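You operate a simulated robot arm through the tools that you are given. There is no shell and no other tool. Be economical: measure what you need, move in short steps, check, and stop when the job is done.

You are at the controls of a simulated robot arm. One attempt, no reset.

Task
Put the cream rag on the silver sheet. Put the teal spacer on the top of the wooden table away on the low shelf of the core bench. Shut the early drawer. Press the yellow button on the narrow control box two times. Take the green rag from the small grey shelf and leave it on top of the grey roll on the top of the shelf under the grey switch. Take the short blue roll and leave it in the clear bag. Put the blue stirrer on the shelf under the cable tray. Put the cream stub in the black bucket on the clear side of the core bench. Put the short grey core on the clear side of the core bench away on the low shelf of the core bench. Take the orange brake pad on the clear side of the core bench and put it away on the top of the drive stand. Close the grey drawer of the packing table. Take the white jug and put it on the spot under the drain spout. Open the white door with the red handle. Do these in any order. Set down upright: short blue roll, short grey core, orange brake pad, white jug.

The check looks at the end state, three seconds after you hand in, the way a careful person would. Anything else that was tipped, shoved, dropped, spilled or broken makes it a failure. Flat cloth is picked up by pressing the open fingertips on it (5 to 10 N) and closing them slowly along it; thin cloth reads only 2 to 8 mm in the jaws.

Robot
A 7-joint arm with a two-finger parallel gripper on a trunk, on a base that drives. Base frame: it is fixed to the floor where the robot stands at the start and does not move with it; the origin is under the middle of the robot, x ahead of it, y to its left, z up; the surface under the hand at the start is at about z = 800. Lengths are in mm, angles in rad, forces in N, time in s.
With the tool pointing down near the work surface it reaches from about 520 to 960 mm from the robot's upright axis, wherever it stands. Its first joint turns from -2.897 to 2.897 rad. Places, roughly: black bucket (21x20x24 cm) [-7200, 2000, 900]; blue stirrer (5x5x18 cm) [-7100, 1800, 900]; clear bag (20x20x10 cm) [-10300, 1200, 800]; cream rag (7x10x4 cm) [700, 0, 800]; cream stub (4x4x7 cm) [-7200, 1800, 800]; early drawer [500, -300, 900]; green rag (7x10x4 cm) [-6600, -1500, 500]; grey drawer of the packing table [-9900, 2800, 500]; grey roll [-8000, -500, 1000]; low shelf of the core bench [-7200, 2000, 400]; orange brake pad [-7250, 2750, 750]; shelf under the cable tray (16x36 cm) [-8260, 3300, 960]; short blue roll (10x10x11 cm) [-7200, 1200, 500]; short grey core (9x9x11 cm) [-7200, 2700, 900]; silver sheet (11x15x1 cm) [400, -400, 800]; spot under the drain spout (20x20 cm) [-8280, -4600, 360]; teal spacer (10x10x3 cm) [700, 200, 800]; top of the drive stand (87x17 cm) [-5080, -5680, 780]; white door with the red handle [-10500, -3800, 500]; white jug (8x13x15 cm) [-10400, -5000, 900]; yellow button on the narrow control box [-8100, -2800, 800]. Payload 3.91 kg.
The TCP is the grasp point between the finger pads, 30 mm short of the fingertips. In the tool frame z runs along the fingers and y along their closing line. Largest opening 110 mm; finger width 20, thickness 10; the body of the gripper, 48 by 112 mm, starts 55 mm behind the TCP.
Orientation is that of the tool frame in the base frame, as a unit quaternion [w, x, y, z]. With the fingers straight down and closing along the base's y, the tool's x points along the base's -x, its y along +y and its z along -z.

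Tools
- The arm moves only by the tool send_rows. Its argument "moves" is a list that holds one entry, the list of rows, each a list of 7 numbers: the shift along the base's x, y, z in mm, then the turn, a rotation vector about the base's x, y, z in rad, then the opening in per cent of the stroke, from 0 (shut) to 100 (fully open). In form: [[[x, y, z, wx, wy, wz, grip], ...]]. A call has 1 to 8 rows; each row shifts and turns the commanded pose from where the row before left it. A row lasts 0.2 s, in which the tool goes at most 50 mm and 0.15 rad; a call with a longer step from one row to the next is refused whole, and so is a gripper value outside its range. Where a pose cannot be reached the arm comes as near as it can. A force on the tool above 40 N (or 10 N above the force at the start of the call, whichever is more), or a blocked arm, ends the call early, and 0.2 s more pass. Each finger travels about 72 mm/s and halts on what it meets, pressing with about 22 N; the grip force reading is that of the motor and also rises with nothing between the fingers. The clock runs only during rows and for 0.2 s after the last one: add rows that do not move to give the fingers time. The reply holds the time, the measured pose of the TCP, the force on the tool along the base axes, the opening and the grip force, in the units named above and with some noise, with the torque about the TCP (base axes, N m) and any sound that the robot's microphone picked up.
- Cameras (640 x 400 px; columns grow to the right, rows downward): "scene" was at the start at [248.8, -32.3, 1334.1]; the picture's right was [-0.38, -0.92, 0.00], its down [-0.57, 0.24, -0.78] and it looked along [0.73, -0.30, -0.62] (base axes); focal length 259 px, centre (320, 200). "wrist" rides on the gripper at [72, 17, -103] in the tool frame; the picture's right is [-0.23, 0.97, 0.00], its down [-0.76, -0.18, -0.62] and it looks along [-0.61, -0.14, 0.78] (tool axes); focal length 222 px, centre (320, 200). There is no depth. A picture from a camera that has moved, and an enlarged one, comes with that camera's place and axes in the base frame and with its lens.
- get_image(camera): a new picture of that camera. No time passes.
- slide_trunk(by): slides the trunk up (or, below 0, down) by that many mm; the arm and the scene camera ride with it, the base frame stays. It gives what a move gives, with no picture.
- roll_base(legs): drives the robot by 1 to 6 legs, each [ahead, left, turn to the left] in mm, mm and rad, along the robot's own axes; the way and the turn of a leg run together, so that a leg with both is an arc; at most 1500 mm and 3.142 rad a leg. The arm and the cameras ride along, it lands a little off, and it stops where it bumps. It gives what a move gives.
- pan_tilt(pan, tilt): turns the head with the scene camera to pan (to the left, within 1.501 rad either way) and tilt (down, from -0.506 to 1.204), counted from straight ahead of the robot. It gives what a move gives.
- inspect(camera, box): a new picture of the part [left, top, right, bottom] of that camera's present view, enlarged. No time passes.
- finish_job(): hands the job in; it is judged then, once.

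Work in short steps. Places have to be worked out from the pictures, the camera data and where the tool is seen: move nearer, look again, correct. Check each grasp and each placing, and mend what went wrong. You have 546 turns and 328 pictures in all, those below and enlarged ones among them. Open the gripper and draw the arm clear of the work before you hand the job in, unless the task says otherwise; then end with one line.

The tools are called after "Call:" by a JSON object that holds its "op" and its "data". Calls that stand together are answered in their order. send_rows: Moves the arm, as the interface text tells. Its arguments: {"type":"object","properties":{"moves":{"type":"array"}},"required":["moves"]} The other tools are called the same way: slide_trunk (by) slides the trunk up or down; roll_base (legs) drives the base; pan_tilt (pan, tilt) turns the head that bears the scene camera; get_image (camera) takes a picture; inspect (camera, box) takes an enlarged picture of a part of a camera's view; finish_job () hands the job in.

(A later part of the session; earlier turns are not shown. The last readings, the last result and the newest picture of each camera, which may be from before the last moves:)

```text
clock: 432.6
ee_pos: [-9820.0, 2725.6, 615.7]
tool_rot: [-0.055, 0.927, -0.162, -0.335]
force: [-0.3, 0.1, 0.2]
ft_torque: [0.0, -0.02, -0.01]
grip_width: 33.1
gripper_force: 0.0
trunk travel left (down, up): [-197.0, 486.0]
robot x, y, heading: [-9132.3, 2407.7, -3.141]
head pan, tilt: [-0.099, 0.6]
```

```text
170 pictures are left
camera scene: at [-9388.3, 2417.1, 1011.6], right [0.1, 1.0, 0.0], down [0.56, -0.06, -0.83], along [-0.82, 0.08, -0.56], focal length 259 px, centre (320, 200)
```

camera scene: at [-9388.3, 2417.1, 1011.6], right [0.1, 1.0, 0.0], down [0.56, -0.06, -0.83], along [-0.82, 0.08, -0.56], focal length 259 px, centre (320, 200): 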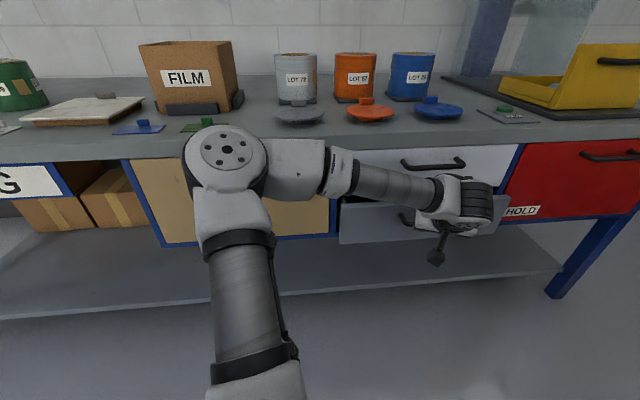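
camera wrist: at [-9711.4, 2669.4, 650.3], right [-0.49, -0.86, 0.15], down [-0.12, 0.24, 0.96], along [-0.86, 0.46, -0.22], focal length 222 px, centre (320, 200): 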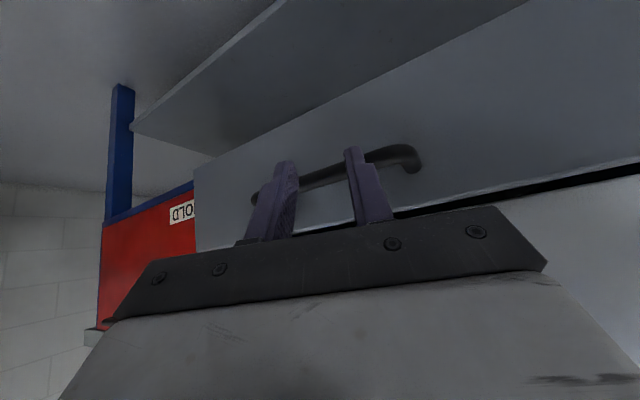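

Moving smoothly; keep pushing until it stops.

Call:
{"op": "send_rows", "data": {"moves": [[[-20, 0, 0, 0, 0, 0, 30], [-20, 0, 0, 0, 0, 0, 30], [-15, 0, 0, 0, 0, 0, 30], [-15, 0, 0, 0, 0, 0, 30], [-15, 0, 0, 0, 0, 0, 30]]]}}

Call:
{"op": "get_image", "data": {"camera": "wrist"}}

Call:
{"op": "get_image", "data": {"camera": "scene"}}

```text
clock: 433.6
ee_pos: [-9876.7, 2726.1, 617.0]
tool_rot: [-0.054, 0.928, -0.162, -0.331]
force: [11.7, -7.0, 13.9]
ft_torque: [-0.39, 0.25, 0.42]
grip_width: 34.2
gripper_force: 1.5
trunk travel left (down, up): [-197.0, 486.0]
robot x, y, heading: [-9130.1, 2407.6, -3.137]
head pan, tilt: [-0.099, 0.6]
stopped in row 4: the force on the tool passed its limit at 59 N (the readings are from after the stop); the commanded pose is now the measured one
```

```text
169 pictures are left
camera wrist: at [-9767.7, 2669.8, 652.0], right [-0.5, -0.86, 0.15], down [-0.12, 0.24, 0.96], along [-0.86, 0.46, -0.22], focal length 222 px, centre (320, 200)
```

wrist: 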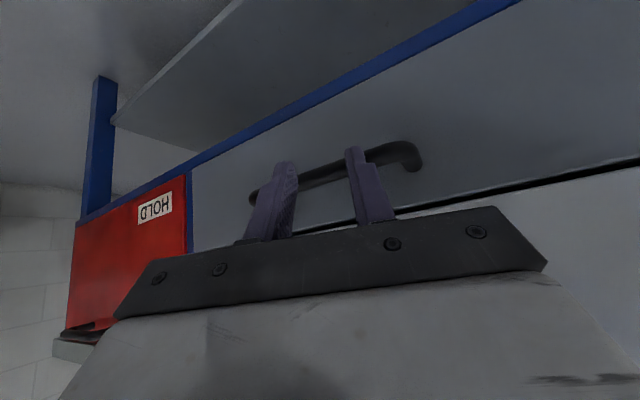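

```text
168 pictures are left
camera scene: at [-9386.5, 2416.2, 1012.3], right [0.1, 1.0, 0.0], down [0.56, -0.05, -0.83], along [-0.82, 0.08, -0.56], focal length 259 px, centre (320, 200)
```

scene: 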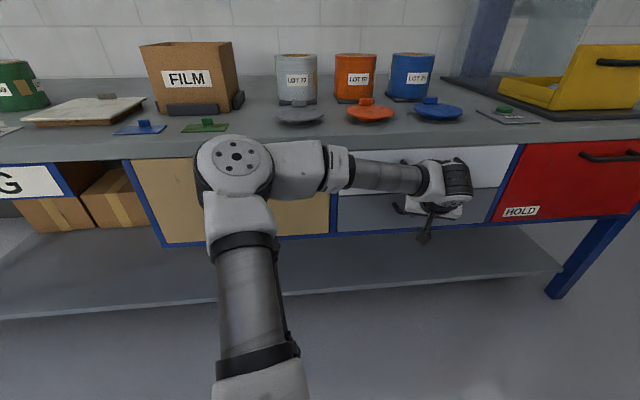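

Drawer is shut flush. I withdraw, untilt and raise, then head for the brake pad at the bench.

Call:
{"op": "send_rows", "data": {"moves": [[[40, 0, 0, 0, 0, 0, 30], [45, 0, 10, 0, 0, 0, 30], [45, -20, 20, -0.047, -0.132, 0, 30], [45, -30, 10, -0.047, -0.132, 0, 30], [20, -40, 10, -0.047, -0.132, 0, 30], [0, -45, 10, -0.047, -0.132, 0, 30], [0, -45, 10, -0.047, -0.132, 0, 30], [0, -45, 0, 0, 0, 0.12, 30]]]}}

Call:
{"op": "send_rows", "data": {"moves": [[[0, -45, 0, 0, 0, 0.12, 50], [0, -45, 0, 0, 0, 0.11, 80]]]}}

Call:
{"op": "slide_trunk", "data": {"by": 400}}

Call:
{"op": "get_image", "data": {"camera": "scene"}}

```text
refused: row 3 steps farther than a row can; nothing moved
```

```text
clock: 434.2
ee_pos: [-9878.2, 2634.4, 613.7]
tool_rot: [-0.016, 0.941, -0.054, -0.333]
force: [-0.1, -0.4, 0.0]
ft_torque: [-0.03, -0.04, -0.01]
grip_width: 88.0
gripper_force: 0.0
trunk travel left (down, up): [-197.0, 486.0]
robot x, y, heading: [-9128.2, 2408.3, -3.14]
head pan, tilt: [-0.099, 0.6]
```

```text
clock: 438.0
ee_pos: [-9878.0, 2635.5, 1014.8]
tool_rot: [-0.016, 0.941, -0.054, -0.334]
force: [-0.8, 0.3, -0.6]
ft_torque: [0.0, 0.02, 0.01]
grip_width: 88.4
gripper_force: 0.0
trunk travel left (down, up): [-597.0, 86.0]
robot x, y, heading: [-9126.7, 2407.8, -3.136]
head pan, tilt: [-0.099, 0.6]
```

```text
167 pictures are left
camera scene: at [-9388.0, 2416.9, 1411.6], right [0.1, 1.0, 0.0], down [0.56, -0.06, -0.83], along [-0.82, 0.08, -0.56], focal length 259 px, centre (320, 200)
```

scene: 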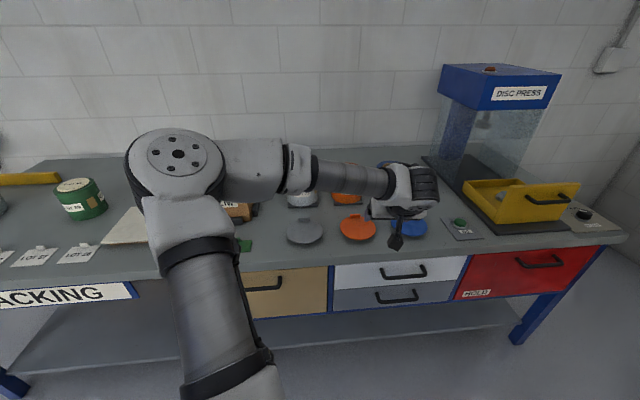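

The withdrawal row was refused and the follow-ups ran from the push pose; I check that nothing was disturbed.

Call:
{"op": "inspect", "data": {"camera": "scene", "box": [220, 140, 480, 320]}}

```text
2.22 times, centred on (350, 230) of scene
camera zoom: at [-9388.0, 2416.9, 1411.6], right [0.1, 1.0, 0.0], down [0.56, -0.06, -0.83], along [-0.82, 0.08, -0.56], focal length 576 px, centre (253, 133)
```

zoom: 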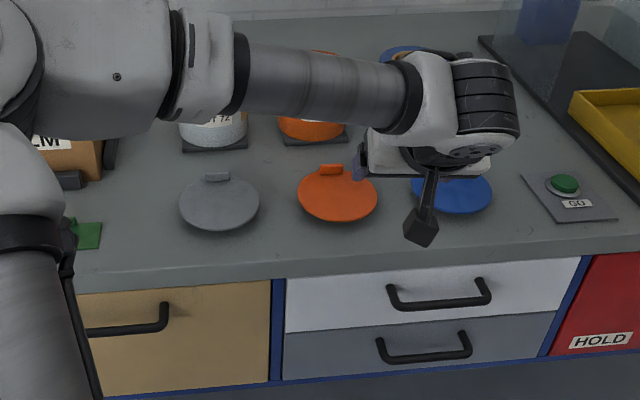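

All fine, both drawers shut. Now retract properly and untilt.

Call:
{"op": "send_rows", "data": {"moves": [[[40, 0, 15, 0, 0, 0, 80], [40, 0, 15, 0, 0, 0, 80], [40, -20, 0, -0.01, -0.14, 0, 80], [40, -20, 0, -0.01, -0.14, 0, 80], [20, -40, 0, -0.01, -0.14, 0, 80], [0, -45, 0, -0.01, -0.14, 0, 80], [0, -45, 0, -0.01, -0.12, 0, 80], [0, -40, 0, 0, 0, 0.11, 80]]]}}

Call:
{"op": "roll_base", "data": {"legs": [[0, 1300, 0], [0, 0, -1.57], [0, 0, -1.57]]}}

Call:
{"op": "pan_tilt", "data": {"pan": 0.2, "tilt": 0.4}}

Call:
{"op": "get_image", "data": {"camera": "scene"}}

```text
clock: 439.8
ee_pos: [-9695.4, 2426.0, 1044.9]
tool_rot: [-0.01, 1.0, 0.0, 0.001]
force: [0.7, -0.6, 0.0]
ft_torque: [0.03, 0.01, 0.01]
grip_width: 87.9
gripper_force: 0.1
trunk travel left (down, up): [-597.0, 86.0]
robot x, y, heading: [-9130.2, 2407.4, -3.14]
head pan, tilt: [-0.099, 0.6]
```

```text
clock: 457.9
ee_pos: [-8549.1, 1099.2, 1044.1]
tool_rot: [0.0, -0.008, 1.0, -0.01]
force: [0.5, -0.1, 0.0]
ft_torque: [0.01, -0.02, 0.01]
grip_width: 88.1
gripper_force: 0.0
trunk travel left (down, up): [-597.0, 86.0]
robot x, y, heading: [-9114.9, 1109.4, 0.02]
head pan, tilt: [-0.099, 0.6]
```

```text
clock: 458.8
ee_pos: [-8549.4, 1100.5, 1044.9]
tool_rot: [-0.001, -0.008, 1.0, -0.012]
force: [-0.3, -0.5, 0.2]
ft_torque: [0.0, 0.0, 0.0]
grip_width: 88.1
gripper_force: 0.0
trunk travel left (down, up): [-597.0, 86.0]
robot x, y, heading: [-9116.3, 1112.1, 0.017]
head pan, tilt: [0.201, 0.4]
```

```text
165 pictures are left
camera scene: at [-8857.3, 1133.5, 1429.9], right [0.21, -0.98, 0.0], down [-0.38, -0.08, -0.92], along [0.9, 0.2, -0.39], focal length 259 px, centre (320, 200)
```

scene: 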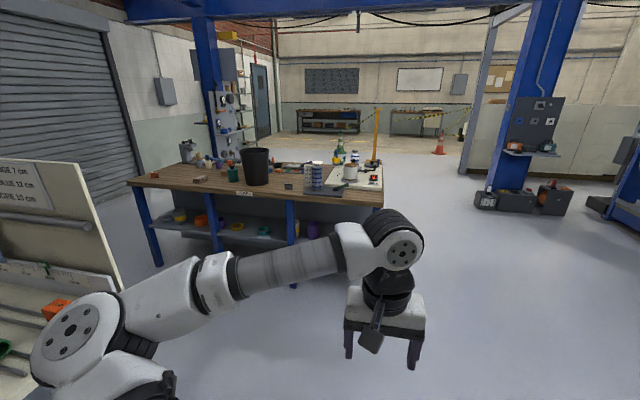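

Drive into the aisle and up to the brake pad end.

Call:
{"op": "roll_base", "data": {"legs": [[1110, 0, 0], [0, 1450, -0.017]]}}

Call:
{"op": "pan_tilt", "data": {"pan": 0.25, "tilt": 0.65}}

Call:
{"op": "get_image", "data": {"camera": "scene"}}

```text
clock: 475.5
ee_pos: [-7444.3, 2561.2, 1045.2]
tool_rot: [0.0, 0.001, 1.0, -0.011]
force: [0.1, 1.0, -0.1]
ft_torque: [0.01, 0.02, 0.0]
grip_width: 88.1
gripper_force: 0.1
trunk travel left (down, up): [-597.0, 86.0]
robot x, y, heading: [-8010.8, 2584.1, -0.001]
head pan, tilt: [0.201, 0.4]
```

```text
clock: 476.3
ee_pos: [-7445.4, 2560.6, 1044.1]
tool_rot: [0.001, 0.002, 1.0, -0.011]
force: [0.6, 0.4, -0.2]
ft_torque: [-0.01, -0.01, 0.01]
grip_width: 87.9
gripper_force: 0.0
trunk travel left (down, up): [-597.0, 86.0]
robot x, y, heading: [-8013.7, 2581.4, -0.002]
head pan, tilt: [0.25, 0.649]
```

```text
164 pictures are left
camera scene: at [-7759.2, 2603.4, 1407.5], right [0.24, -0.97, 0.0], down [-0.59, -0.15, -0.8], along [0.77, 0.19, -0.6], focal length 259 px, centre (320, 200)
```

scene: 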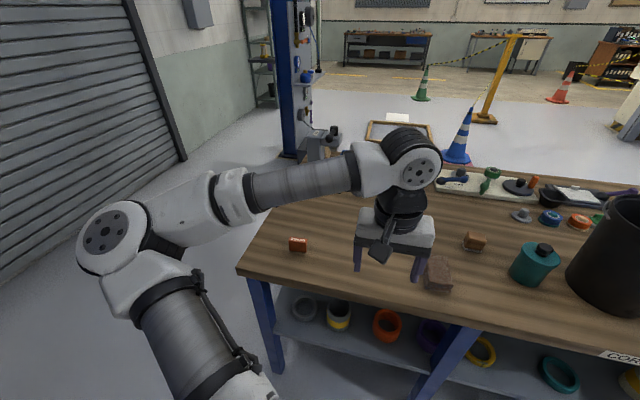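

Call:
{"op": "inspect", "data": {"camera": "scene", "box": [270, 220, 330, 270]}}

```text
8.00 times, centred on (300, 245) of scene
camera zoom: at [-7759.2, 2603.4, 1407.5], right [0.24, -0.97, 0.0], down [-0.59, -0.15, -0.8], along [0.77, 0.19, -0.6], focal length 2073 px, centre (480, -160)
```

zoom: 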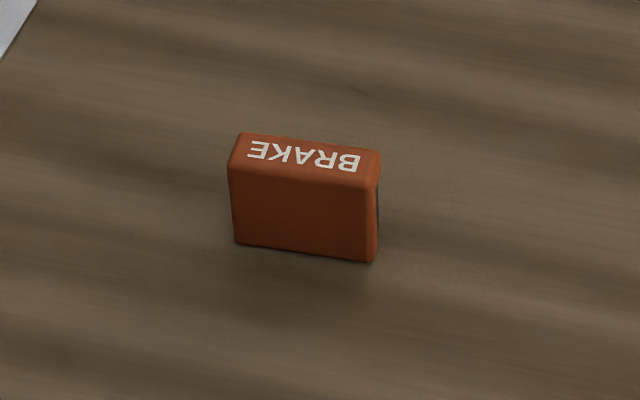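

Pad stands at ≈(-7237,2798), ~57 mm wide along y, ~38 mm tall. I move above it.

Call:
{"op": "send_rows", "data": {"moves": [[[30, 34, 0, 0, 0, 0, 80], [30, 34, 0, 0, 0, 0, 80], [30, 34, 0, 0, 0, 0, 80], [30, 34, 0, 0, 0, 0, 80], [30, 34, 0, 0, 0, 0, 80], [30, 34, 0, 0, 0, 0, 80], [28, 34, -20, 0, 0, 0, 80], [0, 0, -45, 0, 0, 0, 80]]]}}

Call:
{"op": "send_rows", "data": {"moves": [[[0, 0, -45, 0, 0, 0, 80], [0, 0, 0, 0, 0, 0, 80]]]}}

Call:
{"op": "get_image", "data": {"camera": "wrist"}}

```text
clock: 478.1
ee_pos: [-7237.3, 2799.8, 978.9]
tool_rot: [0.0, 0.002, 1.0, -0.011]
force: [0.6, 0.3, 0.5]
ft_torque: [0.03, 0.02, -0.01]
grip_width: 88.4
gripper_force: 0.0
trunk travel left (down, up): [-597.0, 86.0]
robot x, y, heading: [-8010.1, 2583.1, -0.002]
head pan, tilt: [0.25, 0.649]
```

```text
clock: 478.7
ee_pos: [-7239.4, 2798.8, 932.6]
tool_rot: [0.0, 0.002, 1.0, -0.01]
force: [-0.1, 0.7, -0.5]
ft_torque: [-0.01, -0.02, -0.01]
grip_width: 87.8
gripper_force: 0.1
trunk travel left (down, up): [-597.0, 86.0]
robot x, y, heading: [-8014.2, 2579.4, -0.008]
head pan, tilt: [0.25, 0.649]
```

```text
162 pictures are left
camera wrist: at [-7310.1, 2819.9, 1037.4], right [0.23, 0.97, -0.02], down [0.76, -0.17, 0.63], along [0.61, -0.16, -0.78], focal length 222 px, centre (320, 200)
```

wrist: 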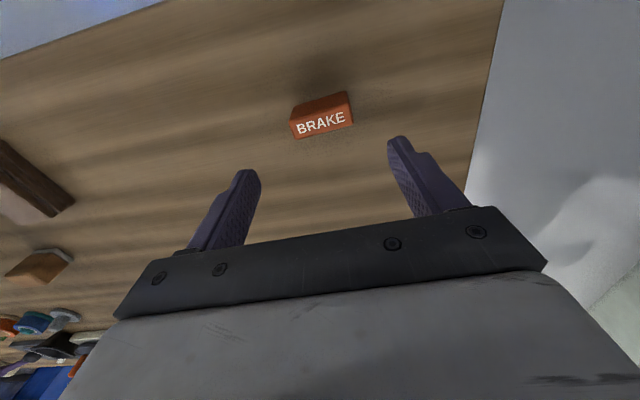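

Aligned. Descend to ≈829 and close.

Call:
{"op": "send_rows", "data": {"moves": [[[-2, 1, -45, 0, 0, 0, 80], [0, 0, -40, 0, 0, 0, 80], [0, 0, -16, 0, 0, 0, 80], [0, 0, 0, 0, 0, 0, 65], [0, 0, 0, 0, 0, 0, 50], [0, 0, 0, 0, 0, 0, 35], [0, 0, 0, 0, 0, 0, 35]]]}}

Call:
{"op": "get_image", "data": {"camera": "wrist"}}

```text
clock: 480.3
ee_pos: [-7239.2, 2800.0, 831.5]
tool_rot: [-0.002, 0.002, 1.0, -0.011]
force: [0.1, 0.5, -0.1]
ft_torque: [0.02, -0.04, 0.01]
grip_width: 56.6
gripper_force: 21.6
trunk travel left (down, up): [-597.0, 86.0]
robot x, y, heading: [-8014.0, 2586.2, -0.006]
head pan, tilt: [0.25, 0.649]
```

```text
161 pictures are left
camera wrist: at [-7311.0, 2820.5, 936.1], right [0.23, 0.97, -0.02], down [0.76, -0.17, 0.63], along [0.61, -0.16, -0.78], focal length 222 px, centre (320, 200)
```

wrist: 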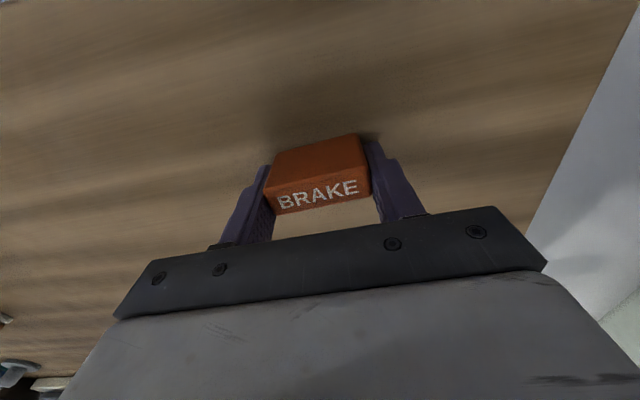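

Gripped. Lift and tuck back, then drive out of the aisle southward.

Call:
{"op": "send_rows", "data": {"moves": [[[0, 0, 40, 0, 0, 0, 35], [0, 0, 48, 0, 0, 0, 35], [0, 0, 48, 0, 0, 0, 35], [-30, -35, 10, 0, 0, 0, 35], [-35, -35, 0, 0, 0, 0, 35], [-35, -35, 0, 0, 0, 0, 35], [-35, -35, 0, 0, 0, 0, 35], [-35, -35, 0, 0, 0, 0, 35]]]}}

Call:
{"op": "roll_base", "data": {"legs": [[80, -1400, 0], [0, -1000, 0]]}}

Call:
{"op": "pan_tilt", "data": {"pan": -1.3, "tilt": 0.25}}

Call:
{"op": "get_image", "data": {"camera": "scene"}}

```text
clock: 482.1
ee_pos: [-7409.3, 2624.8, 979.5]
tool_rot: [-0.001, 0.0, 1.0, -0.012]
force: [0.4, -0.2, -2.6]
ft_torque: [-0.01, -0.01, 0.0]
grip_width: 56.2
gripper_force: 21.8
trunk travel left (down, up): [-597.0, 86.0]
robot x, y, heading: [-8012.4, 2581.6, -0.006]
head pan, tilt: [0.25, 0.649]
```

```text
clock: 500.8
ee_pos: [-7356.2, 216.0, 979.9]
tool_rot: [0.0, 0.01, 1.0, -0.011]
force: [-0.8, -0.7, -2.1]
ft_torque: [-0.01, -0.01, 0.0]
grip_width: 55.8
gripper_force: 21.7
trunk travel left (down, up): [-597.0, 86.0]
robot x, y, heading: [-7959.3, 183.2, -0.02]
head pan, tilt: [0.25, 0.649]
```

```text
clock: 502.4
ee_pos: [-7355.9, 216.2, 980.0]
tool_rot: [-0.002, 0.01, 1.0, -0.011]
force: [0.7, -0.4, -2.0]
ft_torque: [0.02, -0.05, 0.0]
grip_width: 56.0
gripper_force: 22.2
trunk travel left (down, up): [-597.0, 86.0]
robot x, y, heading: [-7961.0, 184.5, -0.019]
head pan, tilt: [-1.3, 0.25]
```

```text
160 pictures are left
camera scene: at [-7768.7, 90.1, 1443.9], right [-0.97, -0.25, 0.0], down [-0.06, 0.24, -0.97], along [0.24, -0.94, -0.25], focal length 259 px, centre (320, 200)
```

scene: 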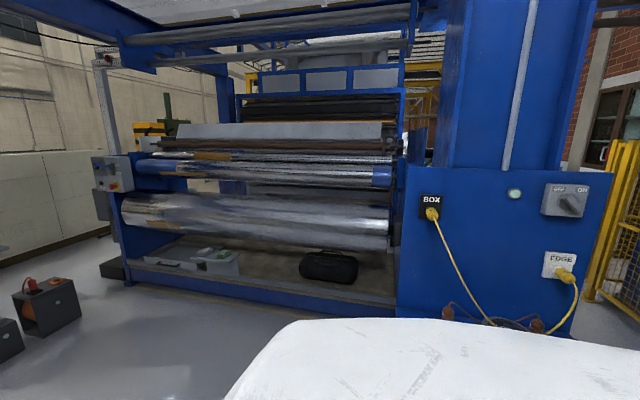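

I need a route south. Move to a clear spot and turn to look down the west side.

Call:
{"op": "roll_base", "data": {"legs": [[0, 420, 0], [-500, 0, 0], [0, 0, -1.55]]}}

Call:
{"op": "pan_tilt", "data": {"pan": 0.0, "tilt": 0.25}}

Call:
{"op": "get_image", "data": {"camera": "scene"}}

Call:
{"op": "pan_tilt", "data": {"pan": -0.9, "tilt": 0.25}}

Call:
{"op": "get_image", "data": {"camera": "scene"}}

```text
clock: 512.6
ee_pos: [-8402.0, 3.0, 980.2]
tool_rot: [-0.009, 0.704, 0.71, -0.008]
force: [0.4, -0.5, -1.1]
ft_torque: [-0.02, -0.01, 0.05]
grip_width: 55.7
gripper_force: 21.5
trunk travel left (down, up): [-597.0, 86.0]
robot x, y, heading: [-8449.8, 610.0, -1.562]
head pan, tilt: [-1.3, 0.25]
```

```text
clock: 514.1
ee_pos: [-8401.9, 1.9, 979.7]
tool_rot: [-0.008, 0.704, 0.71, -0.007]
force: [0.4, 0.4, -1.8]
ft_torque: [0.0, -0.01, 0.0]
grip_width: 56.0
gripper_force: 22.5
trunk travel left (down, up): [-597.0, 86.0]
robot x, y, heading: [-8453.8, 605.2, -1.563]
head pan, tilt: [0.0, 0.25]
```

```text
159 pictures are left
camera scene: at [-8450.1, 344.2, 1443.9], right [-1.0, -0.01, 0.0], down [0.0, 0.25, -0.97], along [0.01, -0.97, -0.25], focal length 259 px, centre (320, 200)
```

scene: 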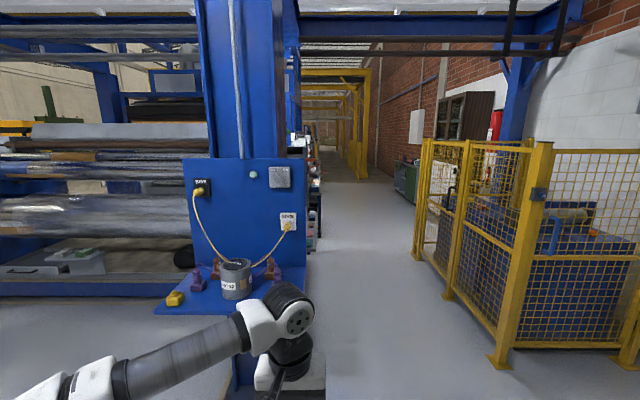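

```text
clock: 515.3
ee_pos: [-8400.9, 3.0, 980.6]
tool_rot: [-0.009, 0.704, 0.71, -0.007]
force: [-0.6, -0.2, -1.6]
ft_torque: [-0.02, 0.01, -0.02]
grip_width: 55.8
gripper_force: 22.1
trunk travel left (down, up): [-597.0, 86.0]
robot x, y, heading: [-8450.1, 606.6, -1.565]
head pan, tilt: [-0.901, 0.25]
```

```text
158 pictures are left
camera scene: at [-8523.4, 378.9, 1443.9], right [-0.63, 0.78, 0.0], down [0.19, 0.16, -0.97], along [-0.75, -0.61, -0.25], focal length 259 px, centre (320, 200)
```

scene: 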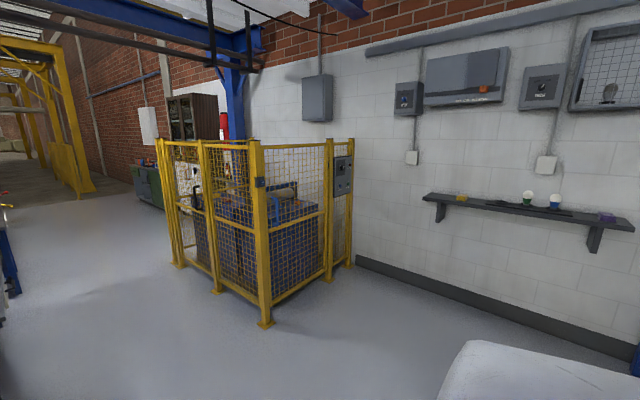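

The corridor between the pillar shelf (x≈-8385) and the cage (x≈-9590) is clear. I drive through it southward.

Call:
{"op": "roll_base", "data": {"legs": [[900, -160, 0], [0, -380, 0], [1400, 0, 0]]}}

Call:
{"op": "pan_tilt", "data": {"pan": 0.5, "tilt": 0.25}}

Call:
{"op": "get_image", "data": {"camera": "scene"}}

Call:
{"op": "pan_tilt", "data": {"pan": -0.5, "tilt": 0.25}}

Call:
{"op": "get_image", "data": {"camera": "scene"}}

```text
clock: 520.0
ee_pos: [-8551.9, -871.7, 982.3]
tool_rot: [-0.005, 0.704, 0.71, -0.007]
force: [0.3, 0.2, -1.1]
ft_torque: [-0.01, 0.0, 0.02]
grip_width: 55.9
gripper_force: 22.3
trunk travel left (down, up): [-597.0, 86.0]
robot x, y, heading: [-8601.3, -277.4, -1.557]
head pan, tilt: [-0.901, 0.25]
stopped in leg 1: the robot was blocked; the commanded pose is now the measured one
```

```text
clock: 521.5
ee_pos: [-8551.9, -870.8, 982.4]
tool_rot: [-0.007, 0.705, 0.709, -0.008]
force: [0.6, 0.0, -2.1]
ft_torque: [0.01, 0.0, -0.04]
grip_width: 56.1
gripper_force: 22.2
trunk travel left (down, up): [-597.0, 86.0]
robot x, y, heading: [-8602.1, -280.0, -1.562]
head pan, tilt: [0.499, 0.25]
```

```text
157 pictures are left
camera scene: at [-8559.2, -520.3, 1446.2], right [-0.87, -0.49, 0.0], down [-0.12, 0.21, -0.97], along [0.47, -0.85, -0.24], focal length 259 px, centre (320, 200)
```

scene: 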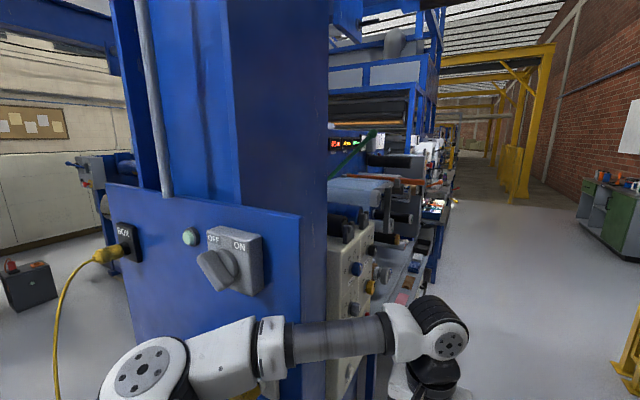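

```text
clock: 522.8
ee_pos: [-8553.7, -871.1, 981.8]
tool_rot: [-0.006, 0.705, 0.709, -0.007]
force: [0.5, -0.8, -1.7]
ft_torque: [0.02, 0.04, 0.0]
grip_width: 56.1
gripper_force: 22.7
trunk travel left (down, up): [-597.0, 86.0]
robot x, y, heading: [-8597.3, -278.7, -1.561]
head pan, tilt: [-0.499, 0.25]
```

```text
156 pictures are left
camera scene: at [-8648.6, -521.2, 1445.9], right [-0.88, 0.47, -0.01], down [0.12, 0.21, -0.97], along [-0.45, -0.86, -0.24], focal length 259 px, centre (320, 200)
```

scene: 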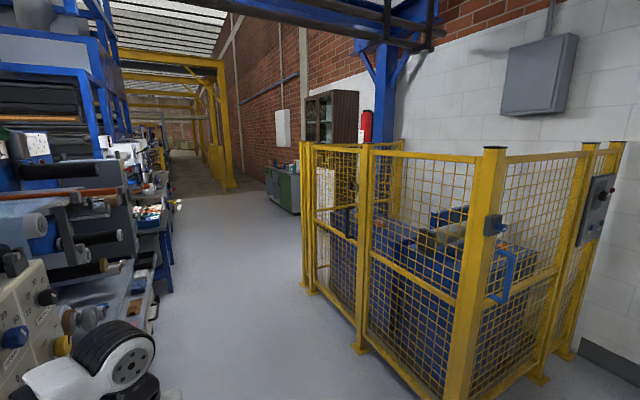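

The arm's elbow got over the pillar shelf and something blocked. I look down-left to check before moving.

Call:
{"op": "pan_tilt", "data": {"pan": 1.0, "tilt": 0.7}}

Call:
{"op": "get_image", "data": {"camera": "scene"}}

```text
clock: 524.4
ee_pos: [-8552.3, -871.7, 981.6]
tool_rot: [-0.007, 0.705, 0.709, -0.007]
force: [-0.5, -0.5, -2.2]
ft_torque: [-0.01, -0.01, -0.01]
grip_width: 55.9
gripper_force: 22.2
trunk travel left (down, up): [-597.0, 86.0]
robot x, y, heading: [-8601.9, -279.0, -1.563]
head pan, tilt: [1.0, 0.7]
```

```text
155 pictures are left
camera scene: at [-8532.8, -484.6, 1405.0], right [-0.53, -0.85, 0.01], down [-0.54, 0.34, -0.77], along [0.65, -0.41, -0.64], focal length 259 px, centre (320, 200)
```

scene: 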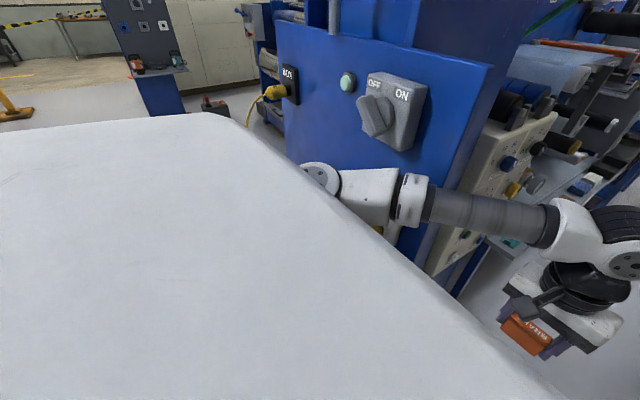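

I back out along the same line and inspect the shelf.

Call:
{"op": "roll_base", "data": {"legs": [[-500, 85, 0]]}}

Call:
{"op": "pan_tilt", "data": {"pan": 0.3, "tilt": 0.4}}

Call:
{"op": "get_image", "data": {"camera": "scene"}}

```text
clock: 527.4
ee_pos: [-8469.4, -372.3, 978.4]
tool_rot: [-0.011, 0.703, 0.711, -0.005]
force: [0.1, -0.2, -1.4]
ft_torque: [0.01, 0.0, 0.0]
grip_width: 55.9
gripper_force: 21.9
trunk travel left (down, up): [-597.0, 86.0]
robot x, y, heading: [-8520.7, 227.5, -1.553]
head pan, tilt: [1.0, 0.7]
```

```text
clock: 528.4
ee_pos: [-8470.1, -373.2, 977.4]
tool_rot: [-0.011, 0.703, 0.711, -0.004]
force: [0.4, 0.0, -1.7]
ft_torque: [-0.02, 0.04, -0.01]
grip_width: 55.9
gripper_force: 22.3
trunk travel left (down, up): [-597.0, 86.0]
robot x, y, heading: [-8525.1, 224.0, -1.557]
head pan, tilt: [0.3, 0.4]
```

```text
154 pictures are left
camera scene: at [-8493.1, -33.0, 1429.8], right [-0.95, -0.31, 0.0], down [-0.12, 0.37, -0.92], along [0.28, -0.88, -0.39], focal length 259 px, centre (320, 200)
```

scene: 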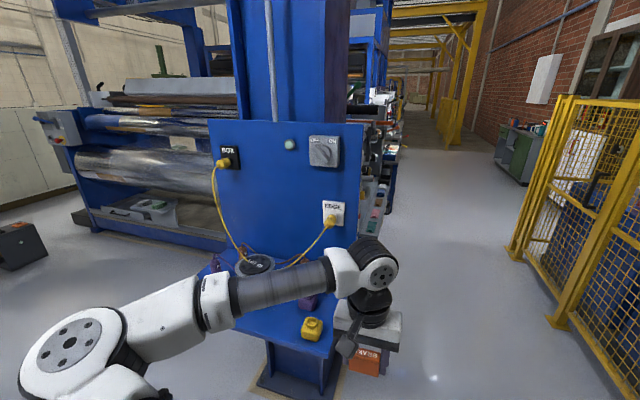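

A yellow item may have moved. I need a clear view: back up further.

Call:
{"op": "roll_base", "data": {"legs": [[-380, 60, 0]]}}

Call:
{"op": "pan_tilt", "data": {"pan": 0.1, "tilt": 0.35}}

Call:
{"op": "get_image", "data": {"camera": "scene"}}

Call:
{"op": "inspect", "data": {"camera": "scene", "box": [160, 140, 360, 300]}}

```text
clock: 530.9
ee_pos: [-8415.4, 7.8, 976.4]
tool_rot: [-0.01, 0.704, 0.71, -0.006]
force: [0.0, -0.1, -1.1]
ft_torque: [-0.02, -0.01, 0.02]
grip_width: 56.0
gripper_force: 22.0
trunk travel left (down, up): [-597.0, 86.0]
robot x, y, heading: [-8467.9, 606.7, -1.559]
head pan, tilt: [0.3, 0.4]
```

```text
clock: 531.6
ee_pos: [-8414.8, 7.1, 978.7]
tool_rot: [-0.01, 0.704, 0.71, -0.005]
force: [-0.2, 0.4, -2.0]
ft_torque: [-0.02, 0.0, -0.01]
grip_width: 55.9
gripper_force: 21.8
trunk travel left (down, up): [-597.0, 86.0]
robot x, y, heading: [-8470.0, 603.5, -1.555]
head pan, tilt: [0.099, 0.351]
```

```text
153 pictures are left
camera scene: at [-8456.3, 343.2, 1434.4], right [-0.99, -0.11, 0.0], down [-0.04, 0.34, -0.94], along [0.11, -0.93, -0.34], focal length 259 px, centre (320, 200)
```

scene: 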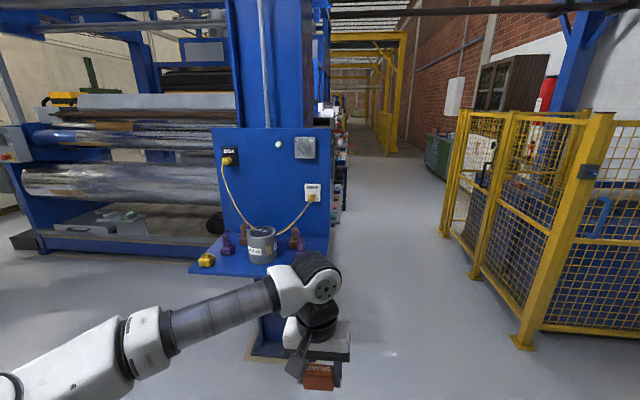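

```text
2.50 times, centred on (260, 220) of scene
camera zoom: at [-8456.3, 343.2, 1434.4], right [-0.99, -0.11, 0.0], down [-0.04, 0.34, -0.94], along [0.11, -0.93, -0.34], focal length 648 px, centre (470, 150)
```

zoom: 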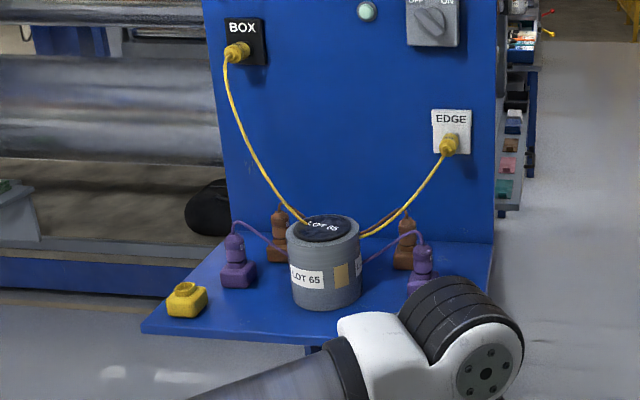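

The shelf is undisturbed (that was a second yellow plug). I check the green bin's position to choose a wider line.

Call:
{"op": "pan_tilt", "data": {"pan": -1.1, "tilt": 0.6}}

Call:
{"op": "get_image", "data": {"camera": "scene"}}

```text
clock: 533.0
ee_pos: [-8414.6, 9.3, 977.0]
tool_rot: [-0.011, 0.704, 0.71, -0.005]
force: [0.7, 0.0, -2.5]
ft_torque: [0.02, 0.0, 0.0]
grip_width: 56.0
gripper_force: 22.1
trunk travel left (down, up): [-597.0, 86.0]
robot x, y, heading: [-8467.8, 607.4, -1.559]
head pan, tilt: [-1.1, 0.6]
```

```text
151 pictures are left
camera scene: at [-8545.0, 394.6, 1411.7], right [-0.47, 0.89, 0.0], down [0.5, 0.26, -0.83], along [-0.73, -0.38, -0.56], focal length 259 px, centre (320, 200)
```

scene: 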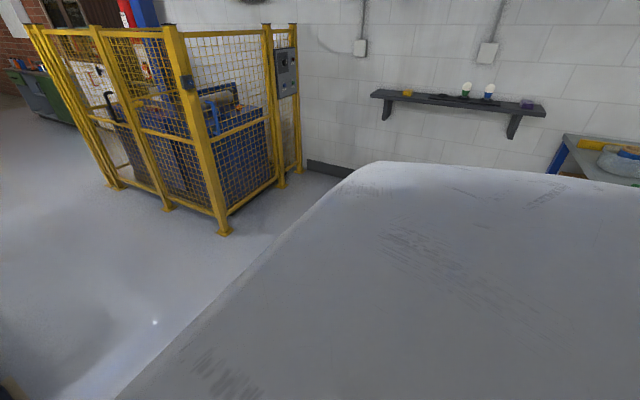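

I'll pass the bin/shelf gap diagonally in reverse (heading NE) so the elbow stays on the open side.

Call:
{"op": "roll_base", "data": {"legs": [[0, 0, 2.344], [-107, -315, 0]]}}

Call:
{"op": "pan_tilt", "data": {"pan": -1.3, "tilt": 0.6}}

Call:
{"op": "get_image", "data": {"camera": "scene"}}

```text
clock: 541.7
ee_pos: [-7928.1, 755.7, 977.7]
tool_rot: [0.0, -0.376, 0.927, -0.012]
force: [-0.1, -0.4, -2.0]
ft_torque: [0.04, -0.01, -0.01]
grip_width: 56.1
gripper_force: 22.2
trunk travel left (down, up): [-597.0, 86.0]
robot x, y, heading: [-8324.7, 303.2, 0.77]
head pan, tilt: [-1.1, 0.6]
```

```text
clock: 542.4
ee_pos: [-7927.8, 757.4, 977.5]
tool_rot: [0.0, -0.376, 0.927, -0.012]
force: [0.0, 0.1, -2.3]
ft_torque: [-0.01, 0.0, -0.02]
grip_width: 55.9
gripper_force: 21.7
trunk travel left (down, up): [-597.0, 86.0]
robot x, y, heading: [-8326.0, 307.3, 0.769]
head pan, tilt: [-1.3, 0.6]
```

```text
150 pictures are left
camera scene: at [-8127.1, 380.9, 1411.7], right [-0.5, -0.86, 0.0], down [-0.49, 0.28, -0.83], along [0.71, -0.42, -0.56], focal length 259 px, centre (320, 200)
```

scene: 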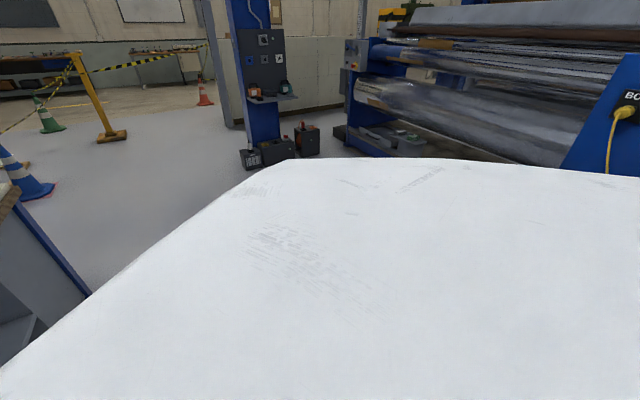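

Call:
{"op": "roll_base", "data": {"legs": [[-500, 0, 0], [-450, 0, 0]]}}

```text
clock: 547.7
ee_pos: [-8610.0, 91.2, 977.4]
tool_rot: [0.0, -0.375, 0.927, -0.012]
force: [0.1, -0.4, -2.2]
ft_torque: [-0.02, -0.01, 0.01]
grip_width: 56.1
gripper_force: 21.7
trunk travel left (down, up): [-597.0, 86.0]
robot x, y, heading: [-9008.0, -357.3, 0.772]
head pan, tilt: [-1.3, 0.6]
```

Passed cleanly. Turn left all the way round to face south and drive on.

Call:
{"op": "roll_base", "data": {"legs": [[0, 0, 2.0], [0, 0, 1.94], [1400, 0, 0]]}}

Call:
{"op": "pan_tilt", "data": {"pan": 0.3, "tilt": 0.25}}

Call:
{"op": "get_image", "data": {"camera": "scene"}}

Call:
{"op": "pan_tilt", "data": {"pan": -0.5, "tilt": 0.25}}

Call:
{"op": "get_image", "data": {"camera": "scene"}}

```text
clock: 564.4
ee_pos: [-8959.9, -2368.8, 977.0]
tool_rot: [-0.011, 0.709, 0.705, -0.004]
force: [0.2, -0.1, -1.0]
ft_torque: [-0.01, 0.0, -0.01]
grip_width: 55.8
gripper_force: 22.3
trunk travel left (down, up): [-597.0, 86.0]
robot x, y, heading: [-9002.6, -1765.0, -1.574]
head pan, tilt: [-1.3, 0.6]
```

```text
clock: 566.1
ee_pos: [-8958.8, -2366.7, 976.7]
tool_rot: [-0.011, 0.709, 0.705, -0.005]
force: [-0.7, 0.7, -1.8]
ft_torque: [0.01, -0.03, -0.02]
grip_width: 56.1
gripper_force: 22.1
trunk travel left (down, up): [-597.0, 86.0]
robot x, y, heading: [-9005.1, -1769.2, -1.577]
head pan, tilt: [0.3, 0.25]
```

```text
149 pictures are left
camera scene: at [-8977.2, -2028.1, 1443.8], right [-0.96, -0.29, 0.0], down [-0.07, 0.24, -0.97], along [0.28, -0.93, -0.25], focal length 259 px, centre (320, 200)
```

scene: 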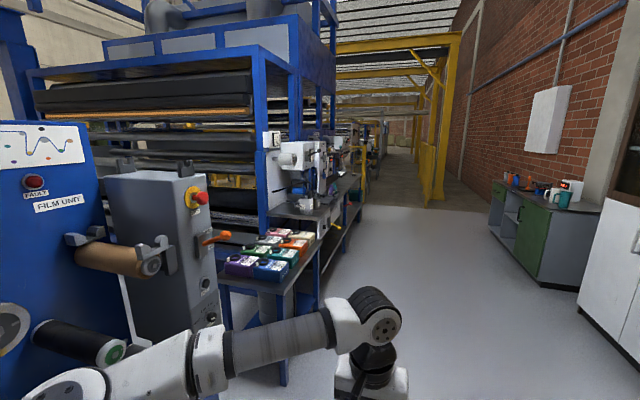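

```text
clock: 567.2
ee_pos: [-8959.0, -2367.4, 976.8]
tool_rot: [-0.011, 0.709, 0.705, -0.005]
force: [-0.5, 0.7, -1.4]
ft_torque: [0.0, -0.02, 0.0]
grip_width: 55.7
gripper_force: 21.9
trunk travel left (down, up): [-597.0, 86.0]
robot x, y, heading: [-9002.5, -1770.8, -1.576]
head pan, tilt: [-0.499, 0.25]
```

```text
148 pictures are left
camera scene: at [-9049.4, -2020.8, 1443.9], right [-0.88, 0.48, 0.0], down [0.12, 0.22, -0.97], along [-0.46, -0.85, -0.25], focal length 259 px, centre (320, 200)
```

scene: 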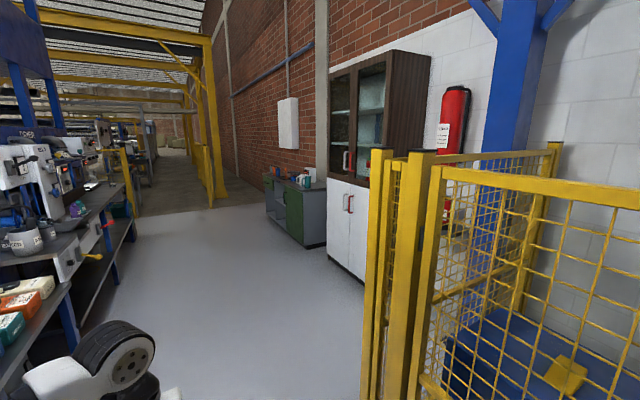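

Shift slightly right to keep the elbow off the film unit, continue south.

Call:
{"op": "roll_base", "data": {"legs": [[0, -110, 0], [1400, 0, 0], [1000, 0, 0]]}}

Call:
{"op": "pan_tilt", "data": {"pan": 0.9, "tilt": 0.3}}

Call:
{"op": "get_image", "data": {"camera": "scene"}}

Call:
{"op": "pan_tilt", "data": {"pan": 0.1, "tilt": 0.25}}

Call:
{"op": "get_image", "data": {"camera": "scene"}}

```text
clock: 580.1
ee_pos: [-9157.2, -4776.5, 977.3]
tool_rot: [-0.011, 0.722, 0.691, -0.005]
force: [-0.2, -0.1, -1.8]
ft_torque: [-0.03, 0.0, 0.0]
grip_width: 56.0
gripper_force: 21.6
trunk travel left (down, up): [-597.0, 86.0]
robot x, y, heading: [-9174.6, -4178.2, -1.611]
head pan, tilt: [-0.499, 0.25]
```

```text
clock: 581.7
ee_pos: [-9156.9, -4775.2, 976.8]
tool_rot: [-0.012, 0.722, 0.692, -0.005]
force: [0.3, -0.4, -2.2]
ft_torque: [0.0, 0.0, 0.01]
grip_width: 56.0
gripper_force: 21.7
trunk travel left (down, up): [-597.0, 86.0]
robot x, y, heading: [-9176.1, -4174.4, -1.61]
head pan, tilt: [0.901, 0.3]
```

```text
147 pictures are left
camera scene: at [-9114.4, -4406.3, 1439.1], right [-0.65, -0.76, 0.0], down [-0.22, 0.19, -0.96], along [0.72, -0.62, -0.3], focal length 259 px, centre (320, 200)
```

scene: 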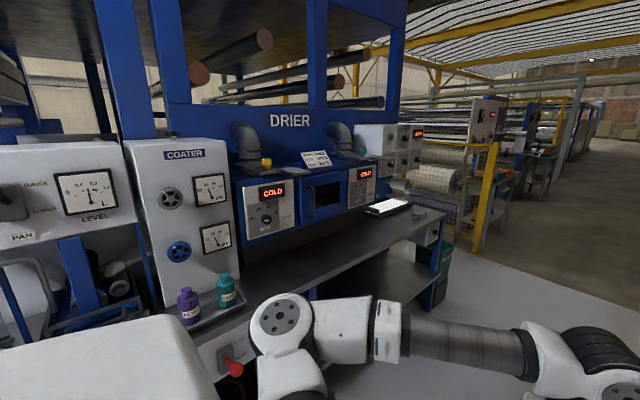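

```text
clock: 582.8
ee_pos: [-9156.4, -4775.5, 976.4]
tool_rot: [-0.011, 0.722, 0.691, -0.005]
force: [0.3, -0.2, -2.8]
ft_torque: [0.02, 0.03, 0.01]
grip_width: 55.7
gripper_force: 22.3
trunk travel left (down, up): [-597.0, 86.0]
robot x, y, heading: [-9176.8, -4176.0, -1.61]
head pan, tilt: [0.099, 0.25]
```

```text
146 pictures are left
camera scene: at [-9179.6, -4438.5, 1443.9], right [-1.0, -0.06, 0.0], down [-0.01, 0.25, -0.97], along [0.06, -0.97, -0.25], focal length 259 px, centre (320, 200)
```

scene: 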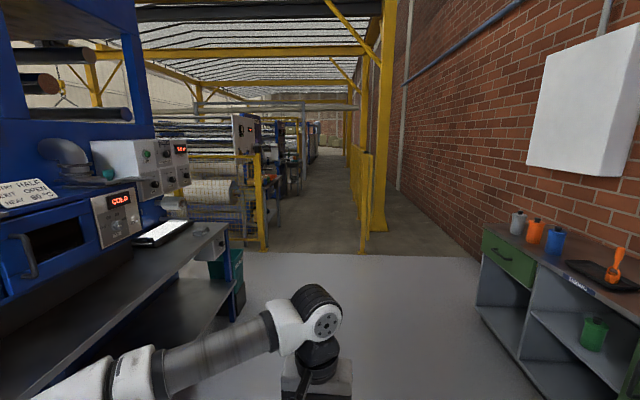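

I continue south past the drier bench and look east for the drive stand.

Call:
{"op": "roll_base", "data": {"legs": [[1300, 0, 0.04], [1250, 0, 0]]}}

Call:
{"op": "pan_tilt", "data": {"pan": 1.3, "tilt": 0.3}}

Call:
{"op": "get_image", "data": {"camera": "scene"}}

```text
clock: 595.2
ee_pos: [-9157.4, -7321.3, 977.8]
tool_rot: [-0.011, 0.708, 0.707, -0.005]
force: [0.1, 0.3, -2.6]
ft_torque: [-0.01, -0.02, 0.0]
grip_width: 56.1
gripper_force: 21.5
trunk travel left (down, up): [-597.0, 86.0]
robot x, y, heading: [-9206.7, -6723.6, -1.567]
head pan, tilt: [0.099, 0.25]
```

```text
clock: 596.6
ee_pos: [-9158.4, -7320.7, 976.3]
tool_rot: [-0.011, 0.708, 0.706, -0.005]
force: [-0.3, -0.1, -1.9]
ft_torque: [-0.01, -0.01, -0.01]
grip_width: 56.0
gripper_force: 22.5
trunk travel left (down, up): [-597.0, 86.0]
robot x, y, heading: [-9203.8, -6723.3, -1.569]
head pan, tilt: [1.3, 0.3]
```

```text
145 pictures are left
camera scene: at [-9115.6, -6916.8, 1439.1], right [-0.27, -0.96, 0.0], down [-0.28, 0.08, -0.96], along [0.92, -0.25, -0.3], focal length 259 px, centre (320, 200)
```

scene: 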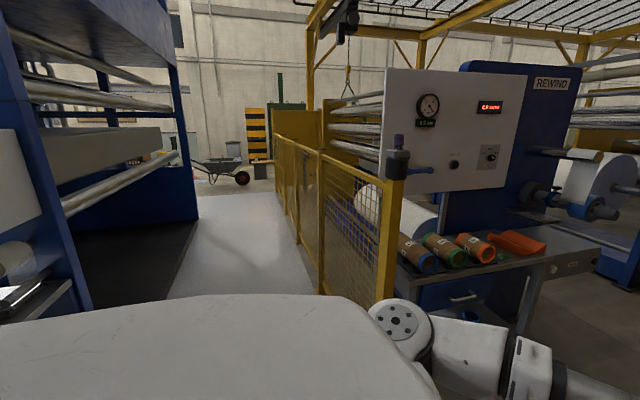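

There's an eastward passage between the drier line and the yellow fence (y≈-6200…-7350). I turn east and drive along y≈-6860.

Call:
{"op": "roll_base", "data": {"legs": [[130, 0, 0], [0, 0, 1.567], [1300, 0, 0]]}}

Call:
{"op": "pan_tilt", "data": {"pan": 0.15, "tilt": 0.3}}

Call:
{"op": "get_image", "data": {"camera": "scene"}}

```text
clock: 608.0
ee_pos: [-7300.4, -6808.2, 975.7]
tool_rot: [-0.006, 0.003, 1.0, -0.012]
force: [-0.8, -0.1, -1.4]
ft_torque: [0.02, 0.03, -0.02]
grip_width: 55.9
gripper_force: 21.9
trunk travel left (down, up): [-597.0, 86.0]
robot x, y, heading: [-7902.8, -6853.2, -0.003]
head pan, tilt: [1.3, 0.3]
```

```text
clock: 609.4
ee_pos: [-7300.9, -6809.5, 976.5]
tool_rot: [-0.005, 0.003, 1.0, -0.011]
force: [-0.6, -0.5, -2.0]
ft_torque: [0.0, 0.01, 0.01]
grip_width: 55.7
gripper_force: 21.6
trunk travel left (down, up): [-597.0, 86.0]
robot x, y, heading: [-7901.3, -6855.0, -0.005]
head pan, tilt: [0.15, 0.3]
```

```text
144 pictures are left
camera scene: at [-7637.7, -6839.7, 1439.1], right [0.15, -0.99, 0.0], down [-0.29, -0.04, -0.96], along [0.94, 0.14, -0.3], focal length 259 px, centre (320, 200)
```

scene: 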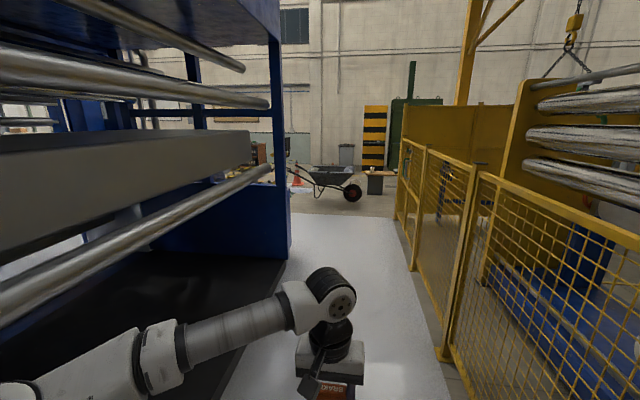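

Continue east to beyond the machine's end and look for the drive stand.

Call:
{"op": "roll_base", "data": {"legs": [[1450, 0, 0], [1450, 0, 0], [700, 0, 0]]}}

Call:
{"op": "pan_tilt", "data": {"pan": 1.4, "tilt": 0.35}}

Call:
{"op": "get_image", "data": {"camera": "scene"}}

```text
clock: 626.8
ee_pos: [-3702.5, -6861.0, 977.5]
tool_rot: [-0.004, 0.009, 1.0, -0.012]
force: [0.4, 0.0, -2.3]
ft_torque: [-0.01, -0.02, -0.02]
grip_width: 55.9
gripper_force: 22.4
trunk travel left (down, up): [-597.0, 86.0]
robot x, y, heading: [-4301.8, -6900.5, -0.018]
head pan, tilt: [0.15, 0.3]
```

```text
clock: 628.2
ee_pos: [-3703.7, -6860.4, 977.5]
tool_rot: [-0.004, 0.01, 1.0, -0.012]
force: [0.0, -0.9, -2.5]
ft_torque: [-0.02, -0.01, -0.03]
grip_width: 55.8
gripper_force: 22.2
trunk travel left (down, up): [-597.0, 86.0]
robot x, y, heading: [-4303.7, -6897.7, -0.019]
head pan, tilt: [1.4, 0.351]
```

```text
143 pictures are left
camera scene: at [-4116.1, -6807.6, 1434.4], right [0.98, -0.19, 0.0], down [-0.06, -0.34, -0.94], along [0.18, 0.92, -0.34], focal length 259 px, centre (320, 200)
```

scene: 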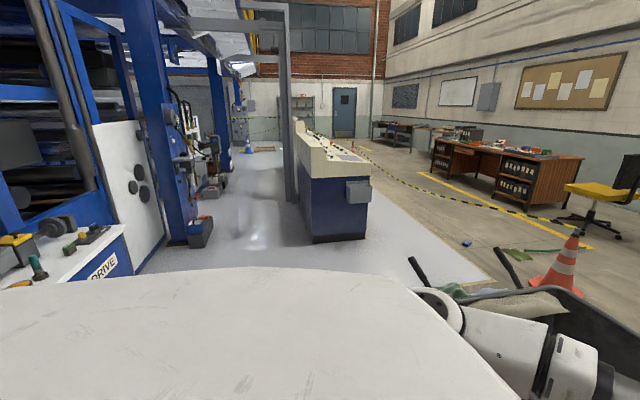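

The drive stand is just north-west, facing east. I turn to face west and strafe north to it.

Call:
{"op": "roll_base", "data": {"legs": [[0, 0, 1.58], [0, 0, 1.57]]}}

Call:
{"op": "roll_base", "data": {"legs": [[-60, -1100, 0]]}}

Call:
{"op": "pan_tilt", "data": {"pan": 0.0, "tilt": 0.55}}

Call:
{"op": "get_image", "data": {"camera": "scene"}}

```text
clock: 636.5
ee_pos: [-4902.4, -6938.2, 976.8]
tool_rot: [-0.012, 1.0, -0.004, 0.005]
force: [0.3, -0.5, -1.8]
ft_torque: [-0.02, 0.02, -0.01]
grip_width: 55.5
gripper_force: 22.2
trunk travel left (down, up): [-597.0, 86.0]
robot x, y, heading: [-4303.2, -6899.6, 3.135]
head pan, tilt: [1.4, 0.351]
```

```text
clock: 645.4
ee_pos: [-4830.0, -5829.4, 976.6]
tool_rot: [-0.012, 1.0, -0.007, 0.004]
force: [-0.5, 0.2, -1.7]
ft_torque: [-0.02, 0.03, 0.01]
grip_width: 55.9
gripper_force: 22.0
trunk travel left (down, up): [-597.0, 86.0]
robot x, y, heading: [-4230.2, -5792.5, 3.129]
head pan, tilt: [1.4, 0.351]
```

```text
clock: 646.9
ee_pos: [-4831.1, -5829.4, 976.8]
tool_rot: [-0.012, 1.0, -0.008, 0.005]
force: [0.1, -0.5, -2.5]
ft_torque: [-0.02, 0.01, 0.02]
grip_width: 56.1
gripper_force: 22.2
trunk travel left (down, up): [-597.0, 86.0]
robot x, y, heading: [-4226.8, -5792.9, 3.128]
head pan, tilt: [0.0, 0.55]
```

```text
142 pictures are left
camera scene: at [-4491.8, -5787.7, 1416.2], right [0.01, 1.0, 0.0], down [0.52, -0.01, -0.85], along [-0.85, 0.01, -0.52], focal length 259 px, centre (320, 200)
```

scene: 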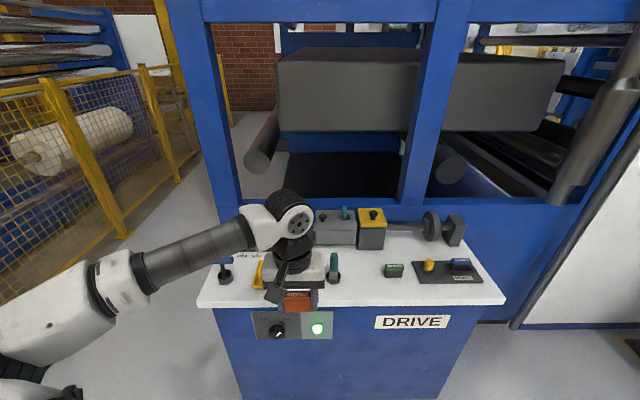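

Call:
{"op": "inspect", "data": {"camera": "scene", "box": [190, 190, 520, 340]}}

Call:
{"op": "get_image", "data": {"camera": "wrist"}}

```text
1.94 times, centred on (355, 265) of scene
camera zoom: at [-4491.8, -5787.7, 1416.2], right [0.01, 1.0, 0.0], down [0.52, -0.01, -0.85], along [-0.85, 0.01, -0.52], focal length 503 px, centre (252, 74)
```

zoom: 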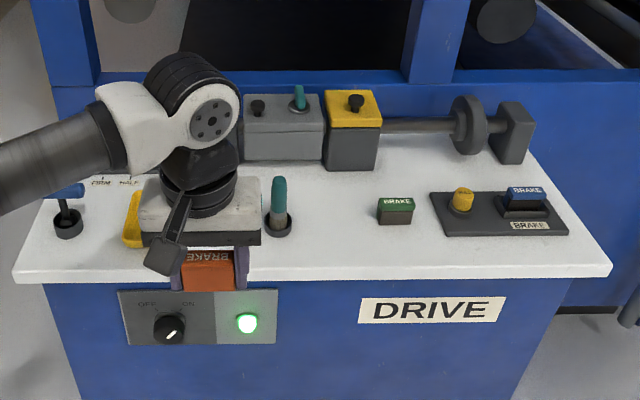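

```text
140 pictures are left
camera wrist: at [-4758.3, -5849.5, 1081.1], right [-0.24, -0.97, -0.02], down [-0.76, 0.18, 0.62], along [-0.6, 0.17, -0.78], focal length 222 px, centre (320, 200)
```

wrist: 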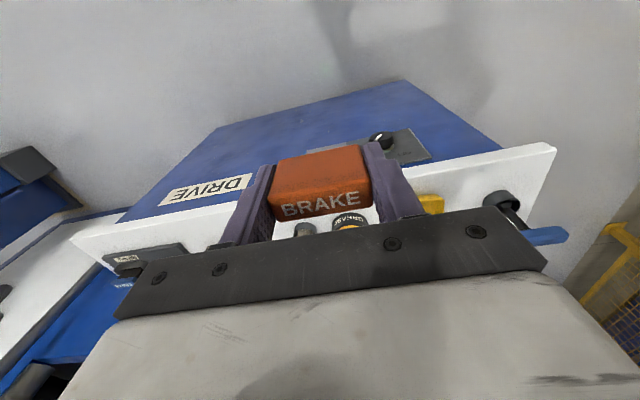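

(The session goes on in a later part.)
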